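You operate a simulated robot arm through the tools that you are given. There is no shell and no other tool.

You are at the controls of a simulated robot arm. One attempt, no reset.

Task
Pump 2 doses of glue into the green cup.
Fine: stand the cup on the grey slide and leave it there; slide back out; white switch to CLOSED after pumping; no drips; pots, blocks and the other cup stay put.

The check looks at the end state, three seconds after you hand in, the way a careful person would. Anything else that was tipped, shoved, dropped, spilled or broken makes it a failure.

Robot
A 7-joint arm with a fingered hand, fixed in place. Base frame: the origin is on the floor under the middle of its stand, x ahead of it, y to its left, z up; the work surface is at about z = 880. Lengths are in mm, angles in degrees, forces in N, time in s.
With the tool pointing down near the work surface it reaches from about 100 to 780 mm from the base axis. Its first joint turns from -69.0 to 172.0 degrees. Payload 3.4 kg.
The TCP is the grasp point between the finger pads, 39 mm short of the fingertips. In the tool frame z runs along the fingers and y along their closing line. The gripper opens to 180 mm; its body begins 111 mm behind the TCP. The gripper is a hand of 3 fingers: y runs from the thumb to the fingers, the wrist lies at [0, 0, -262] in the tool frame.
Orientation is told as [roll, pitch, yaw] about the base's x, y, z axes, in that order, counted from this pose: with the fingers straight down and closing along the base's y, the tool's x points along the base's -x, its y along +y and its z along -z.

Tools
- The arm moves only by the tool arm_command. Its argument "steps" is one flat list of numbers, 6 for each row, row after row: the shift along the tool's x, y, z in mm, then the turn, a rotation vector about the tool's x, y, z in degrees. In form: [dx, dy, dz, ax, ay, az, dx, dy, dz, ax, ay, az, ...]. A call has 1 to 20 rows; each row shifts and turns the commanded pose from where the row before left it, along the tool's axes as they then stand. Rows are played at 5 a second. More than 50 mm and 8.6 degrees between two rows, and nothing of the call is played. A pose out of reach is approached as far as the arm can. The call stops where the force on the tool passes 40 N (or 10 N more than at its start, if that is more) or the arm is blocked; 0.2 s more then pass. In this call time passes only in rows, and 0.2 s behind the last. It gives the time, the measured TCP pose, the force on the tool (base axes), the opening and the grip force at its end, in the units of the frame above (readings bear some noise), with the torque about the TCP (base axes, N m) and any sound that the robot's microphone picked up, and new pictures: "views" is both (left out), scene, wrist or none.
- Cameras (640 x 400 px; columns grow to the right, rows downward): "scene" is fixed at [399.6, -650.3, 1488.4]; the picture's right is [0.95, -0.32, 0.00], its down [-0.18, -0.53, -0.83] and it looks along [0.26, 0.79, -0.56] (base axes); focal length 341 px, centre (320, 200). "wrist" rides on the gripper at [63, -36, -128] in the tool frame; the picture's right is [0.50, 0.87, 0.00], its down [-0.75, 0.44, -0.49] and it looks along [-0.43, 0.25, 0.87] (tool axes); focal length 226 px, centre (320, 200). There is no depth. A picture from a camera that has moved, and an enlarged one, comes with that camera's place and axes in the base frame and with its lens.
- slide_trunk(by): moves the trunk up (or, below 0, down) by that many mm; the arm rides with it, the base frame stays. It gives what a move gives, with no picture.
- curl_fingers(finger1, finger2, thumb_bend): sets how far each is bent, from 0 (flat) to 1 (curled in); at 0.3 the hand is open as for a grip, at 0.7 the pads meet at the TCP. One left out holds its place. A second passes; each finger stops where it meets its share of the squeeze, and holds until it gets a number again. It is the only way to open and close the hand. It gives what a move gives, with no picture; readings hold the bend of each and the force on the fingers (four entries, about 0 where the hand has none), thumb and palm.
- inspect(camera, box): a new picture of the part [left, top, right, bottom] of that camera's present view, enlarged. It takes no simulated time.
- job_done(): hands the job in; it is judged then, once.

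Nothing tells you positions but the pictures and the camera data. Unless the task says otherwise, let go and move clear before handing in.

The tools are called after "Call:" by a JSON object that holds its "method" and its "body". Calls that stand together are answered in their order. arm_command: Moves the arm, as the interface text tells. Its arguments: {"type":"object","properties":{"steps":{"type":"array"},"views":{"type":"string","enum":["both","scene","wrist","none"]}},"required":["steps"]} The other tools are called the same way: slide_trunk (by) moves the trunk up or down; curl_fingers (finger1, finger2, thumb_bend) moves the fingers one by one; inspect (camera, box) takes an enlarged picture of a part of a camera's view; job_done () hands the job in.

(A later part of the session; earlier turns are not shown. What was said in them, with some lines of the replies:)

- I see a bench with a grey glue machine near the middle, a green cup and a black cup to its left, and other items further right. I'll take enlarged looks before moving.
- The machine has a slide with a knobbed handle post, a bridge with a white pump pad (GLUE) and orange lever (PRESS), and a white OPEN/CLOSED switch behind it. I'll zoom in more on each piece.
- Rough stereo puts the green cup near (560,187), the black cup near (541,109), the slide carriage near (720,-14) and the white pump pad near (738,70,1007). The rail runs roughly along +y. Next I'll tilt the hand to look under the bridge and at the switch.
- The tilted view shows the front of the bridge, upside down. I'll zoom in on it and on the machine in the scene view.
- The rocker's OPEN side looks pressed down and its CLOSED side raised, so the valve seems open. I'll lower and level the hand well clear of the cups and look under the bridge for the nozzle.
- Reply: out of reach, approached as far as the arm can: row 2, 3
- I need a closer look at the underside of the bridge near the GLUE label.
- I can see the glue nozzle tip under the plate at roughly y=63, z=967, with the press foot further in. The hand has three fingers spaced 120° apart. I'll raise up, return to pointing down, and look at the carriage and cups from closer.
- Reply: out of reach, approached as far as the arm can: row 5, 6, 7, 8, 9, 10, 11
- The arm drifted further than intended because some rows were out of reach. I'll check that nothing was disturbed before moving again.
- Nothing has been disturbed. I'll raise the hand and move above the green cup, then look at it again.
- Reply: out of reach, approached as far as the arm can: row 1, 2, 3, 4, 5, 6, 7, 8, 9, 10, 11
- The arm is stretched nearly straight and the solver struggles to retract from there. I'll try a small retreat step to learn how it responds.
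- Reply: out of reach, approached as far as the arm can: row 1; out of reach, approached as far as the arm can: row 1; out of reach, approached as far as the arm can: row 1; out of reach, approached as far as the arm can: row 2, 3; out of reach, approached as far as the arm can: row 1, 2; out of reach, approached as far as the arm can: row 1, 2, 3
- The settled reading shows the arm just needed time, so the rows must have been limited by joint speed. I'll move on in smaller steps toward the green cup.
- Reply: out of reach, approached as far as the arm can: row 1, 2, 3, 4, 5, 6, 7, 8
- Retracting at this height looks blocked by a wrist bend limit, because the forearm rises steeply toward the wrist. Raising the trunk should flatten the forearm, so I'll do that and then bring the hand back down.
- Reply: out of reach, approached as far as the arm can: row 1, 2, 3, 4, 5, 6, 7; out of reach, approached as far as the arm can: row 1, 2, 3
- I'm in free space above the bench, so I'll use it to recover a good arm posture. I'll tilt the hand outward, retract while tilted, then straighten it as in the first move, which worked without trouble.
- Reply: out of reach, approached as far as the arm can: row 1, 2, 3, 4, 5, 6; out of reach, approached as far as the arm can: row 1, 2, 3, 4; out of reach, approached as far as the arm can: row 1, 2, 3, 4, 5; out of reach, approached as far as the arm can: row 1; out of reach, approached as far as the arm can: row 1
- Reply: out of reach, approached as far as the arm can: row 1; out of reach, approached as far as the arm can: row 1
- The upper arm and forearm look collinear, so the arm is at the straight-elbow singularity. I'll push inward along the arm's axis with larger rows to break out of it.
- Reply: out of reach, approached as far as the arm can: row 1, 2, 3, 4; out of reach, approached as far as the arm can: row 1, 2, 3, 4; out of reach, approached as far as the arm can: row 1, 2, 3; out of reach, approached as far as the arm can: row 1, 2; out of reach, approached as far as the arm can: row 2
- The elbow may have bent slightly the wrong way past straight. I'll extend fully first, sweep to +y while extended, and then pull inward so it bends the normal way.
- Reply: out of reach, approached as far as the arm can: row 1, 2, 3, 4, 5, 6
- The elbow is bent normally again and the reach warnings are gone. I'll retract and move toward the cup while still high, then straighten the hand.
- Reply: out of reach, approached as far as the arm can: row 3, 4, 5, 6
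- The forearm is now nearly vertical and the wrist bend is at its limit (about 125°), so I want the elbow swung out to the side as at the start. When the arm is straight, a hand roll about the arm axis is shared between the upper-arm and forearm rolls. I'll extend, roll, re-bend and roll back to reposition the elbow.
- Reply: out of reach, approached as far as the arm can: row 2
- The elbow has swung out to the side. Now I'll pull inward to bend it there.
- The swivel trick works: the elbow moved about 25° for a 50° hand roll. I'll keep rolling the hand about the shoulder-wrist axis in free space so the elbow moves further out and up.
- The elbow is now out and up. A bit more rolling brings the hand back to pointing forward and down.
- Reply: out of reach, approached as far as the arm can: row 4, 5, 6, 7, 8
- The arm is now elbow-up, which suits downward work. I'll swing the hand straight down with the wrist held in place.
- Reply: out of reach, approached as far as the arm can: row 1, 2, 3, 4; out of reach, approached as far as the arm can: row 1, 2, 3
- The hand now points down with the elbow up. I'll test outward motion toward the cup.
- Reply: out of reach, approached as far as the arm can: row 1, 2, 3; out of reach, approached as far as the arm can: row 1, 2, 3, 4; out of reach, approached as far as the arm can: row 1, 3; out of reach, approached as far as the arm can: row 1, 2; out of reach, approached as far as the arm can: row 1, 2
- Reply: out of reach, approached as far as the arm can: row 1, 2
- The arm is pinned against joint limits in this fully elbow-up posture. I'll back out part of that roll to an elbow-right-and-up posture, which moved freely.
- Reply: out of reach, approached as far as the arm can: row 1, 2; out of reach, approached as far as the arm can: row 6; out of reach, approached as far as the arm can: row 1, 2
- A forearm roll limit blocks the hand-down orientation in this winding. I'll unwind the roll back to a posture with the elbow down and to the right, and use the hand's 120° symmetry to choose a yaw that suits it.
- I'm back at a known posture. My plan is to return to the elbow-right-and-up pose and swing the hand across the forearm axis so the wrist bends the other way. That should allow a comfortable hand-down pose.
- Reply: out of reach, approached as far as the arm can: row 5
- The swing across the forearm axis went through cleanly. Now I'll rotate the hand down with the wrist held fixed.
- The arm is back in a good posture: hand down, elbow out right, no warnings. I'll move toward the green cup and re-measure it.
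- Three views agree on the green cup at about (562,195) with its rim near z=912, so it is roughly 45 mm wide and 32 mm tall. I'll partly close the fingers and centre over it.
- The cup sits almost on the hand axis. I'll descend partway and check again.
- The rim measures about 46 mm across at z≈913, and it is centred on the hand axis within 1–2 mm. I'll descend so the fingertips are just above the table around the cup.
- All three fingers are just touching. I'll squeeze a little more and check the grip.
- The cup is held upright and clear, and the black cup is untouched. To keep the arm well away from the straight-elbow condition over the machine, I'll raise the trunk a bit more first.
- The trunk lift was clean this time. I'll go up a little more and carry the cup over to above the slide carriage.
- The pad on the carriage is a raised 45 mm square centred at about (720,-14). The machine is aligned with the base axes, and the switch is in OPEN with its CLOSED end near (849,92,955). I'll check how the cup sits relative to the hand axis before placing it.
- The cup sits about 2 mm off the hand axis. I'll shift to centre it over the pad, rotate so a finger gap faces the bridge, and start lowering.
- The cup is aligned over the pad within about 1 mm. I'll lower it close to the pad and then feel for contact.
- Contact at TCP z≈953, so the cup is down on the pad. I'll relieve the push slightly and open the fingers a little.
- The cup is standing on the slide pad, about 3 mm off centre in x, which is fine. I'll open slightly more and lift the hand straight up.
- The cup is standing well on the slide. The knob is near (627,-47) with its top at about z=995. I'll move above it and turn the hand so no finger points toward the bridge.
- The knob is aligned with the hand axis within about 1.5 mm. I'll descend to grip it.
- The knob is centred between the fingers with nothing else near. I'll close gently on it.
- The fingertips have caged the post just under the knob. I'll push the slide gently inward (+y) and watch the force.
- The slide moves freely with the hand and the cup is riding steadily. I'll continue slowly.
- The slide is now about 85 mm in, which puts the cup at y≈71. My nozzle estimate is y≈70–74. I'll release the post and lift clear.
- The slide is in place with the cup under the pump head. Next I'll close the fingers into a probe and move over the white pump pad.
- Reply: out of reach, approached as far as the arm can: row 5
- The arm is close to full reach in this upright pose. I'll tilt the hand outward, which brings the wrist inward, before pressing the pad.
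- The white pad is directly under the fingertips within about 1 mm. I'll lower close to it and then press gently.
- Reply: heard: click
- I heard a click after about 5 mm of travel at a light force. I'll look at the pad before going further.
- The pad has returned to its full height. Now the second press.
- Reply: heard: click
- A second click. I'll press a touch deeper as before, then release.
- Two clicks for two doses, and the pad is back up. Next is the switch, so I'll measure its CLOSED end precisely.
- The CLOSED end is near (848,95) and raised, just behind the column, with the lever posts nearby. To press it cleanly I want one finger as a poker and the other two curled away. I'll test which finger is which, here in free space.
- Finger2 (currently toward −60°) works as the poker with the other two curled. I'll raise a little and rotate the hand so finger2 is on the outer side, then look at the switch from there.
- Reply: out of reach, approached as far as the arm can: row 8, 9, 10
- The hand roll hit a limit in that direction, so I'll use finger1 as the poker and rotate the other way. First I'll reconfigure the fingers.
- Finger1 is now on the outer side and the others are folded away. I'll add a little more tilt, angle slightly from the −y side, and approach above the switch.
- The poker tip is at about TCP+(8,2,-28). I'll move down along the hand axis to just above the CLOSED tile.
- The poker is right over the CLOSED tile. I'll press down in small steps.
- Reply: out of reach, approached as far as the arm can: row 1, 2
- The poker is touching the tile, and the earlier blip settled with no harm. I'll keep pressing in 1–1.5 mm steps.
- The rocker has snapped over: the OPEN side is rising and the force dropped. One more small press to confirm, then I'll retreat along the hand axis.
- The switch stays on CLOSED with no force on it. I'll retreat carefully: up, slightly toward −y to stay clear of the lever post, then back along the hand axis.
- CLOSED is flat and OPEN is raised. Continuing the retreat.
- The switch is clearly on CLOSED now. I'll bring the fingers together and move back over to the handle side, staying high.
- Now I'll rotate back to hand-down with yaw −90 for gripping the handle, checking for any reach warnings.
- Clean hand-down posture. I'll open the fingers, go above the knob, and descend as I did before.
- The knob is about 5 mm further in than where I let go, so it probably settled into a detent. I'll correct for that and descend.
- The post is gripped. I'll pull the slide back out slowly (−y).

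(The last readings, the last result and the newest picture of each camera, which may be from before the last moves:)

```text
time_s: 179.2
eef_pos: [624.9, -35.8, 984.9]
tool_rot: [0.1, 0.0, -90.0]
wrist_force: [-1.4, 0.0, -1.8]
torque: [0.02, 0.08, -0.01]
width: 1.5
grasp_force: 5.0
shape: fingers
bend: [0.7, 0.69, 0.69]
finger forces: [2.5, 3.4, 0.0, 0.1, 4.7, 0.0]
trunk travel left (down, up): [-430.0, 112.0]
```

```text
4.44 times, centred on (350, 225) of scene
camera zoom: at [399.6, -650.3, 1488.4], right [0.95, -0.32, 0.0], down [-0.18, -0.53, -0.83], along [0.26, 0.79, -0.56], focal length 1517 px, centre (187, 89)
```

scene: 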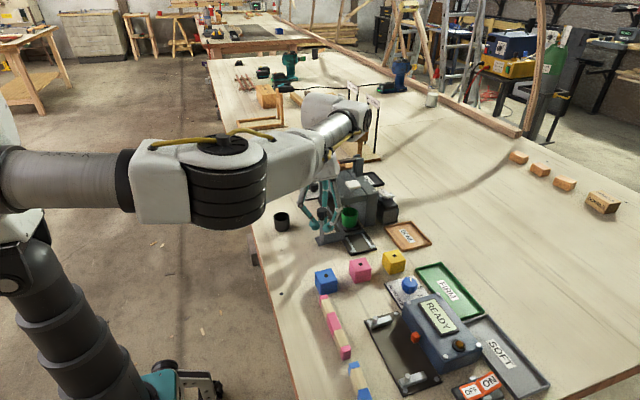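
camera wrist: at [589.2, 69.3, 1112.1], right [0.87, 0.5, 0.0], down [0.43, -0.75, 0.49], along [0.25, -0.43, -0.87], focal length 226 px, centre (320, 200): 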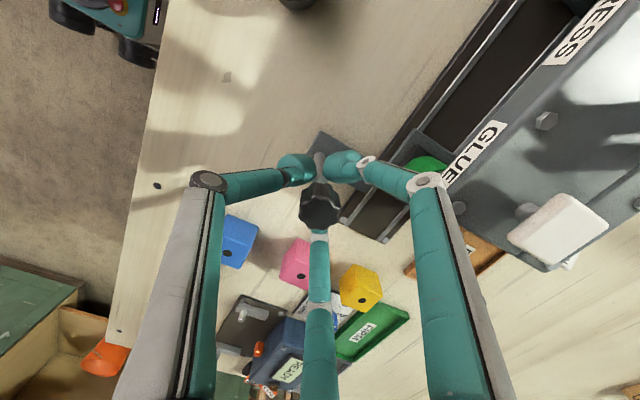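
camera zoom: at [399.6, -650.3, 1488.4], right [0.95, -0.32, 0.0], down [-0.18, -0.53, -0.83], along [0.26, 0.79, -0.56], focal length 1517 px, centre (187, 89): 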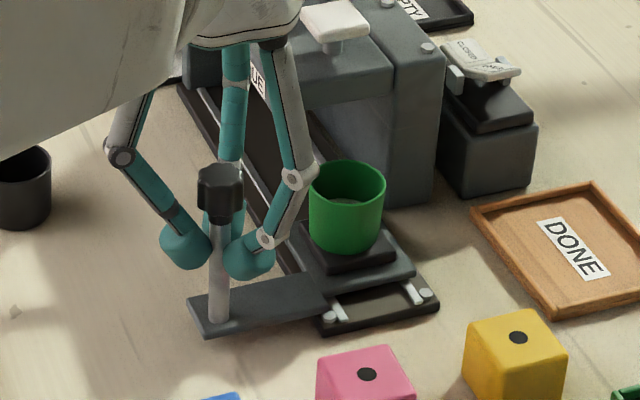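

I can see something pale inside the cup, so the glue is in it. I'll go the last few millimetres to the out stop, feeling for it.

Call:
{"method": "arm_command", "body": {"steps": [-2.5, 0, 0, 0, 0, 0, -2.5, 0, 0, 0, 0, 0, -2.5, 0, 0, 0, 0, 0, -2, 0, 0, 0, 0, 0, 0, 0, 0, 0, 0, 0], "views": "none"}}

Call:
{"method": "arm_command", "body": {"steps": [-2, 0, 0, 0, 0, 0, 0, 0, 0, 0, 0, 0], "views": "none"}}

Call:
{"method": "arm_command", "body": {"steps": [-2, 0, 0, 0, 0, 0, 0, 0, 0, 0, 0, 0], "views": "none"}}

Call:
{"method": "inspect", "body": {"camera": "scene", "box": [310, 190, 400, 270]}}

```text
time_s: 180.3
eef_pos: [624.9, -46.8, 983.8]
tool_rot: [0.0, 0.0, -90.1]
wrist_force: [-1.1, -1.0, -1.5]
torque: [0.01, 0.06, -0.01]
width: 1.4
grasp_force: 6.1
shape: fingers
bend: [0.7, 0.69, 0.69]
finger forces: [2.4, 3.9, 0.0, 0.0, 4.7, 0.0]
trunk travel left (down, up): [-430.0, 112.0]
```

```text
time_s: 180.9
eef_pos: [623.8, -48.8, 984.0]
tool_rot: [0.0, 0.0, -90.1]
wrist_force: [-0.9, -1.3, -0.6]
torque: [0.02, 0.04, 0.01]
width: 1.7
grasp_force: 5.7
shape: fingers
bend: [0.7, 0.69, 0.69]
finger forces: [2.7, 4.0, 0.0, 0.0, 4.2, 0.0]
trunk travel left (down, up): [-430.0, 112.0]
```

```text
time_s: 181.6
eef_pos: [624.8, -48.5, 984.1]
tool_rot: [0.0, 0.0, -90.0]
wrist_force: [-0.9, 2.4, -2.3]
torque: [0.09, 0.02, 0.01]
width: 1.7
grasp_force: 5.6
shape: fingers
bend: [0.7, 0.69, 0.69]
finger forces: [3.2, 2.8, 0.1, 0.0, 4.0, 0.1]
trunk travel left (down, up): [-430.0, 112.0]
```

```text
5.00 times, centred on (355, 230) of scene
camera zoom: at [399.6, -650.3, 1488.4], right [0.95, -0.32, 0.0], down [-0.18, -0.53, -0.83], along [0.26, 0.79, -0.56], focal length 1706 px, centre (145, 50)
```

zoom: 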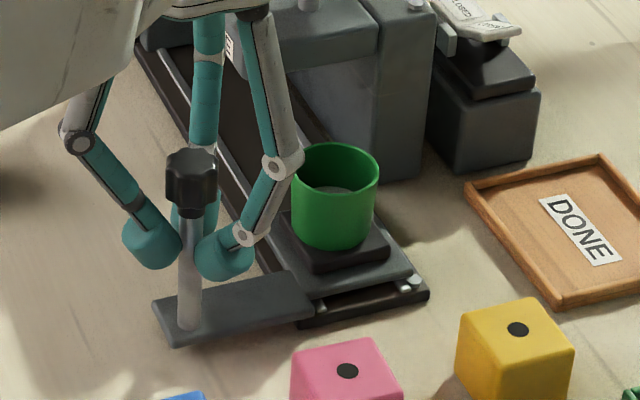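

Call:
{"method": "arm_command", "body": {"steps": [-2, 0, 0, 0, 0, 0, 0, 0, 0, 0, 0, 0], "views": "none"}}

Call:
{"method": "inspect", "body": {"camera": "scene", "box": [330, 215, 390, 260]}}

```text
time_s: 182.2
eef_pos: [624.4, -51.4, 985.4]
tool_rot: [0.0, 0.0, -90.1]
wrist_force: [-1.6, 4.5, -2.4]
torque: [0.16, 0.04, 0.0]
width: 3.0
grasp_force: 5.0
shape: fingers
bend: [0.69, 0.69, 0.69]
finger forces: [4.1, 2.1, 0.0, 0.1, 3.6, 0.0]
trunk travel left (down, up): [-430.0, 112.0]
```

```text
8.89 times, centred on (360, 238) of scene
camera zoom: at [399.6, -650.3, 1488.4], right [0.95, -0.32, 0.0], down [-0.18, -0.53, -0.83], along [0.26, 0.79, -0.56], focal length 3033 px, centre (-36, -133)
```

zoom: 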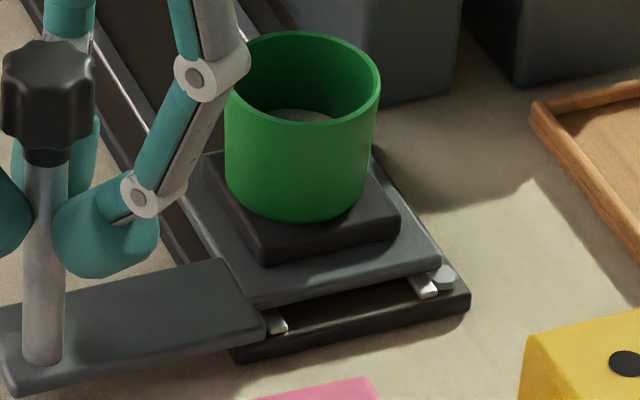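

The slide is at its out stop and glue is visible inside the cup. I'll relieve the pull, open the fingers and lift away.

Call:
{"method": "arm_command", "body": {"steps": [2, 0, 0, 0, 0, 0, 0, 0, 0, 0, 0, 0], "views": "none"}}

Call:
{"method": "curl_fingers", "body": {"finger1": 0.62, "finger2": 0.62, "thumb_bend": 0.62}}

Call:
{"method": "curl_fingers", "body": {"finger1": 0.54, "finger2": 0.54, "thumb_bend": 0.54}}

Call:
{"method": "arm_command", "body": {"steps": [0, 0, -12, 0, 0, 0, 0, 0, -18, 0, 0, 0, 0, 0, -20, 0, 0, 0, 0, 0, -20, 0, 0, 0, 0, 0, -20, 0, 0, 0, 0, 0, -20, 0, 0, 0, 0, 0, 0, 0, 0, 0], "views": "both"}}

Call:
{"method": "inspect", "body": {"camera": "scene", "box": [300, 150, 420, 270]}}

```text
time_s: 182.8
eef_pos: [625.2, -50.1, 984.2]
tool_rot: [0.0, 0.1, -90.1]
wrist_force: [-1.3, 1.8, -2.1]
torque: [0.05, 0.03, -0.03]
width: 2.8
grasp_force: 5.4
shape: fingers
bend: [0.69, 0.69, 0.69]
finger forces: [3.2, 3.1, 0.0, 0.0, 4.0, 0.0]
trunk travel left (down, up): [-430.0, 112.0]
```

```text
time_s: 183.8
eef_pos: [623.7, -49.8, 983.6]
tool_rot: [0.0, 0.0, -90.1]
wrist_force: [0.0, -0.8, 0.1]
torque: [0.03, 0.01, 0.01]
width: 25.3
grasp_force: 0.0
shape: fingers
bend: [0.62, 0.62, 0.62]
finger forces: [0.0, 0.0, 0.0, 0.0, 0.0, 0.0]
trunk travel left (down, up): [-430.0, 112.0]
```

```text
time_s: 184.8
eef_pos: [625.0, -51.0, 985.0]
tool_rot: [-0.1, 0.1, -90.1]
wrist_force: [-0.3, -0.3, 0.8]
torque: [0.01, -0.04, 0.0]
width: 56.4
grasp_force: 0.1
shape: fingers
bend: [0.54, 0.54, 0.54]
finger forces: [0.0, 0.0, 0.0, 0.1, 0.1, 0.0]
trunk travel left (down, up): [-430.0, 112.0]
```

```text
time_s: 186.3
eef_pos: [624.7, -48.8, 1093.9]
tool_rot: [0.0, 0.0, -90.1]
wrist_force: [0.8, -1.1, -0.4]
torque: [0.02, 0.02, -0.01]
width: 56.4
grasp_force: 0.1
shape: fingers
bend: [0.54, 0.54, 0.54]
finger forces: [0.0, 0.1, 0.0, 0.1, 0.0, 0.0]
trunk travel left (down, up): [-430.0, 112.0]
camera wrist: at [589.2, 14.4, 1222.6], right [0.87, 0.5, 0.0], down [0.43, -0.75, 0.49], along [0.25, -0.43, -0.87], focal length 226 px, centre (320, 200)
```

scene: 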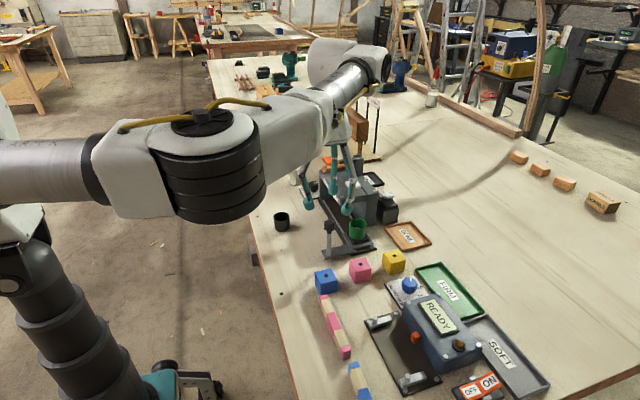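
wrist: 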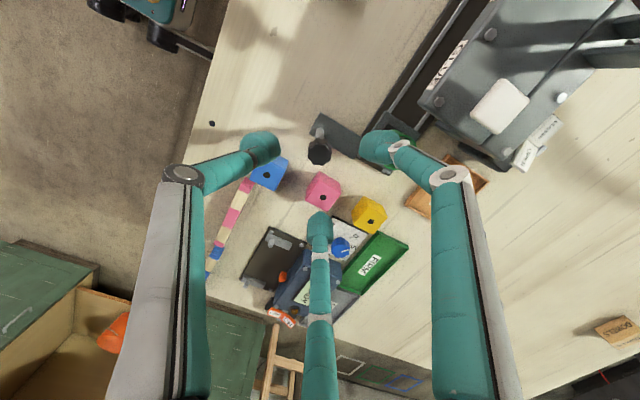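

```text
3.33 times, centred on (360, 210) of scene
camera zoom: at [399.6, -650.3, 1488.4], right [0.95, -0.32, 0.0], down [-0.18, -0.53, -0.83], along [0.26, 0.79, -0.56], focal length 1138 px, centre (187, 167)
```

zoom: 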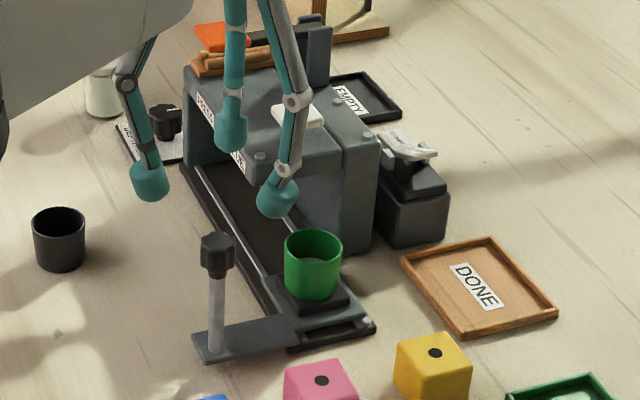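

Everything looks in place. I'll take a look into the cup and under the nozzle for drips before finishing.

Call:
{"method": "arm_command", "body": {"steps": [23, -7, -5, 0, 0, 0, 23, -7, -5, 0, 0, 0, 23, -7, -5, 0, 0, 0, 0, 0, 0, 0, 0, 0], "views": "wrist"}}

Call:
{"method": "inspect", "body": {"camera": "wrist", "box": [320, 140, 420, 230]}}

Call:
{"method": "inspect", "body": {"camera": "scene", "box": [320, 170, 400, 260]}}

Call:
{"method": "inspect", "body": {"camera": "scene", "box": [320, 190, 360, 230]}}

```text
time_s: 187.3
eef_pos: [604.2, 18.9, 1109.8]
tool_rot: [0.0, 0.0, -90.1]
wrist_force: [-0.9, -0.7, 0.0]
torque: [0.0, -0.03, 0.02]
width: 56.8
grasp_force: 0.1
shape: fingers
bend: [0.54, 0.54, 0.54]
finger forces: [0.1, 0.0, 0.1, 0.0, 0.0, 0.1]
trunk travel left (down, up): [-430.0, 112.0]
camera wrist: at [568.9, 82.8, 1238.2], right [0.87, 0.5, 0.0], down [0.43, -0.76, 0.49], along [0.25, -0.43, -0.87], focal length 226 px, centre (320, 200)
```

wrist: 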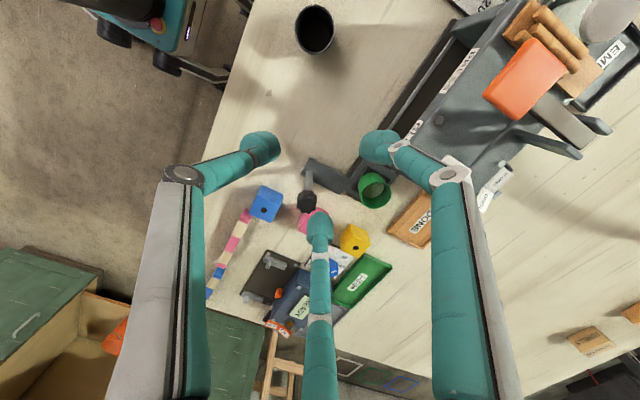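

```text
4.44 times, centred on (370, 185) of wrist
camera zoom: at [568.9, 82.8, 1238.2], right [0.87, 0.5, 0.0], down [0.43, -0.76, 0.49], along [0.25, -0.43, -0.87], focal length 1005 px, centre (98, 267)
```

zoom: 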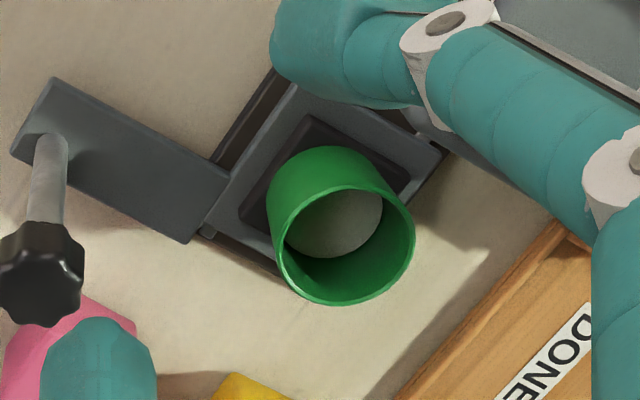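

```text
4.44 times, centred on (360, 215) of scene
camera zoom: at [399.6, -650.3, 1488.4], right [0.95, -0.32, 0.0], down [-0.18, -0.53, -0.83], along [0.26, 0.79, -0.56], focal length 1517 px, centre (142, 133)
```

zoom: 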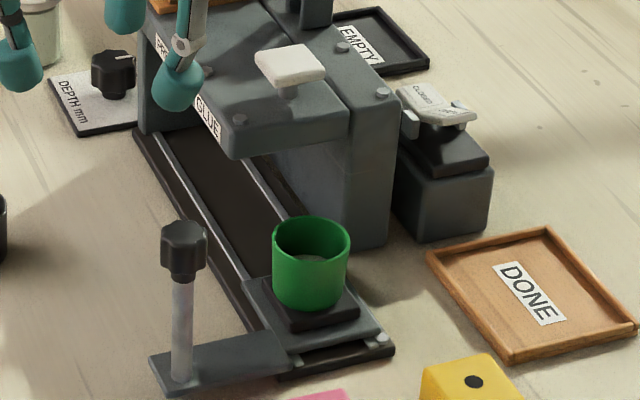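

```text
10.00 times, centred on (340, 210) of scene
camera zoom: at [399.6, -650.3, 1488.4], right [0.95, -0.32, 0.0], down [-0.18, -0.53, -0.83], along [0.26, 0.79, -0.56], focal length 3412 px, centre (120, 100)
```

zoom: 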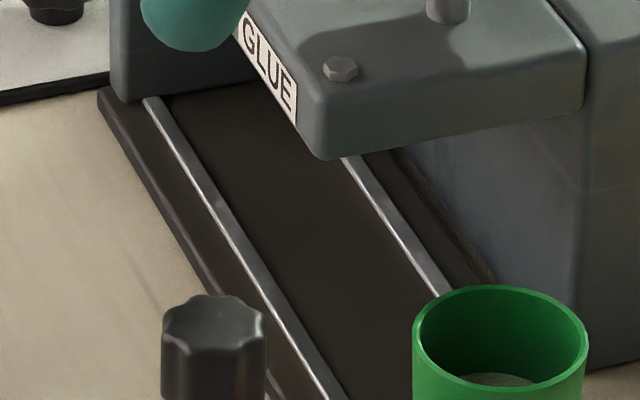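

The cup holds glue, the rail shows no drips, the slide is out and the switch is on CLOSED. I'll move a little further clear and do one last overall check.

Call:
{"method": "arm_command", "body": {"steps": [0, -10, -15, 0, 0, 0, 0, -10, -15, 0, 0, 0, 0, 0, 0, 0, 0, 0], "views": "both"}}

Call:
{"method": "inspect", "body": {"camera": "scene", "box": [240, 130, 440, 280]}}

Call:
{"method": "inspect", "body": {"camera": "scene", "box": [370, 180, 405, 210]}}

```text
time_s: 188.2
eef_pos: [583.3, 17.9, 1139.6]
tool_rot: [0.1, 0.0, -90.1]
wrist_force: [0.2, 0.1, 0.9]
torque: [0.01, 0.03, -0.01]
width: 56.4
grasp_force: 0.0
shape: fingers
bend: [0.54, 0.54, 0.54]
finger forces: [0.0, 0.0, 0.0, 0.0, 0.1, 0.1]
trunk travel left (down, up): [-430.0, 112.0]
camera wrist: at [548.3, 82.7, 1268.4], right [0.87, 0.5, 0.0], down [0.43, -0.75, 0.49], along [0.25, -0.43, -0.87], focal length 226 px, centre (320, 200)
```

scene: 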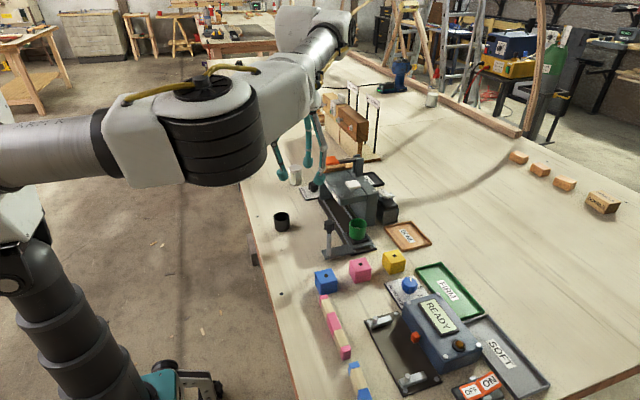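
wrist: 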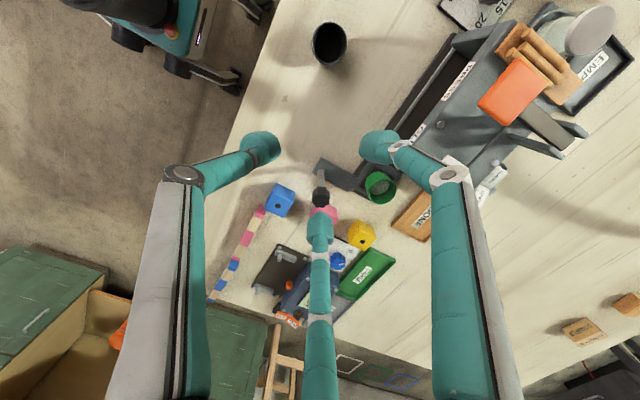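

```text
2.67 times, centred on (340, 205) of scene
camera zoom: at [399.6, -650.3, 1488.4], right [0.95, -0.32, 0.0], down [-0.18, -0.53, -0.83], along [0.26, 0.79, -0.56], focal length 910 px, centre (267, 187)
```

zoom: 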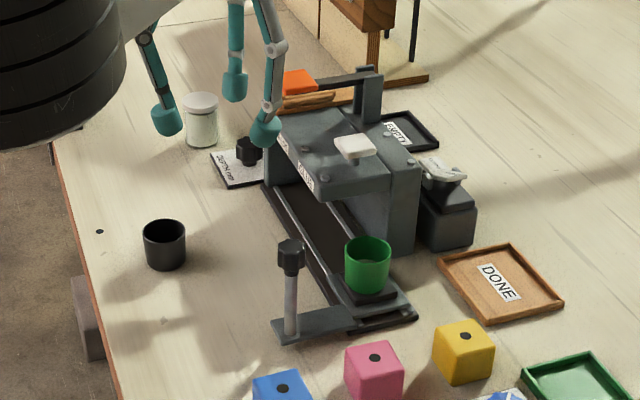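

```text
13.33 times, centred on (388, 195) of scene
camera zoom: at [399.6, -650.3, 1488.4], right [0.95, -0.32, 0.0], down [-0.18, -0.53, -0.83], along [0.26, 0.79, -0.56], focal length 4550 px, centre (-580, 267)
```

zoom: 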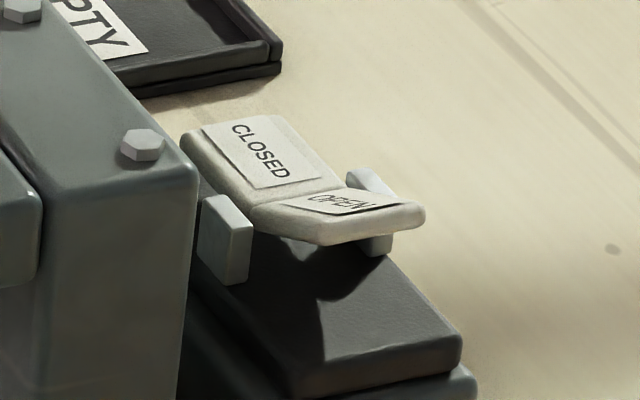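

The green cup stands on the slide with glue in it. The pump clicked once on each of the two presses. The slide is back out, the switch is on CLOSED, I see no drips, and the black cup, pots and blocks look untouched. The hand is clear, so I'm handing in.

Call:
{"method": "job_done", "body": {}}

```text
The job is handed in.
```

I pumped two doses of glue into the green cup and handed the job in. I haven't been told the result of the check.

- **Doses:** the pump clicked once on each of two separate presses, and I could see glue in the cup afterwards. I couldn't measure the amount; I counted doses by the clicks.
- **Cup:** it is standing on the slide's pad, about 3 mm off centre.
- **Slide:** it is back out against its end stop.
- **Switch:** I pressed it to CLOSED after the second dose and before pulling the slide out.
- **Drips:** I saw none on the rail or the bench in the last views.
- **Everything else:** the black cup, pots and blocks looked unmoved in the final pictures.

Two things happened along the way. Early on the arm hit its reach limits and drifted over the bench; I checked the pictures right after and saw nothing disturbed. While I was pressing the switch, the thumb briefly touched something with about 6 N, probably the fixed lever post, and I saw nothing move.
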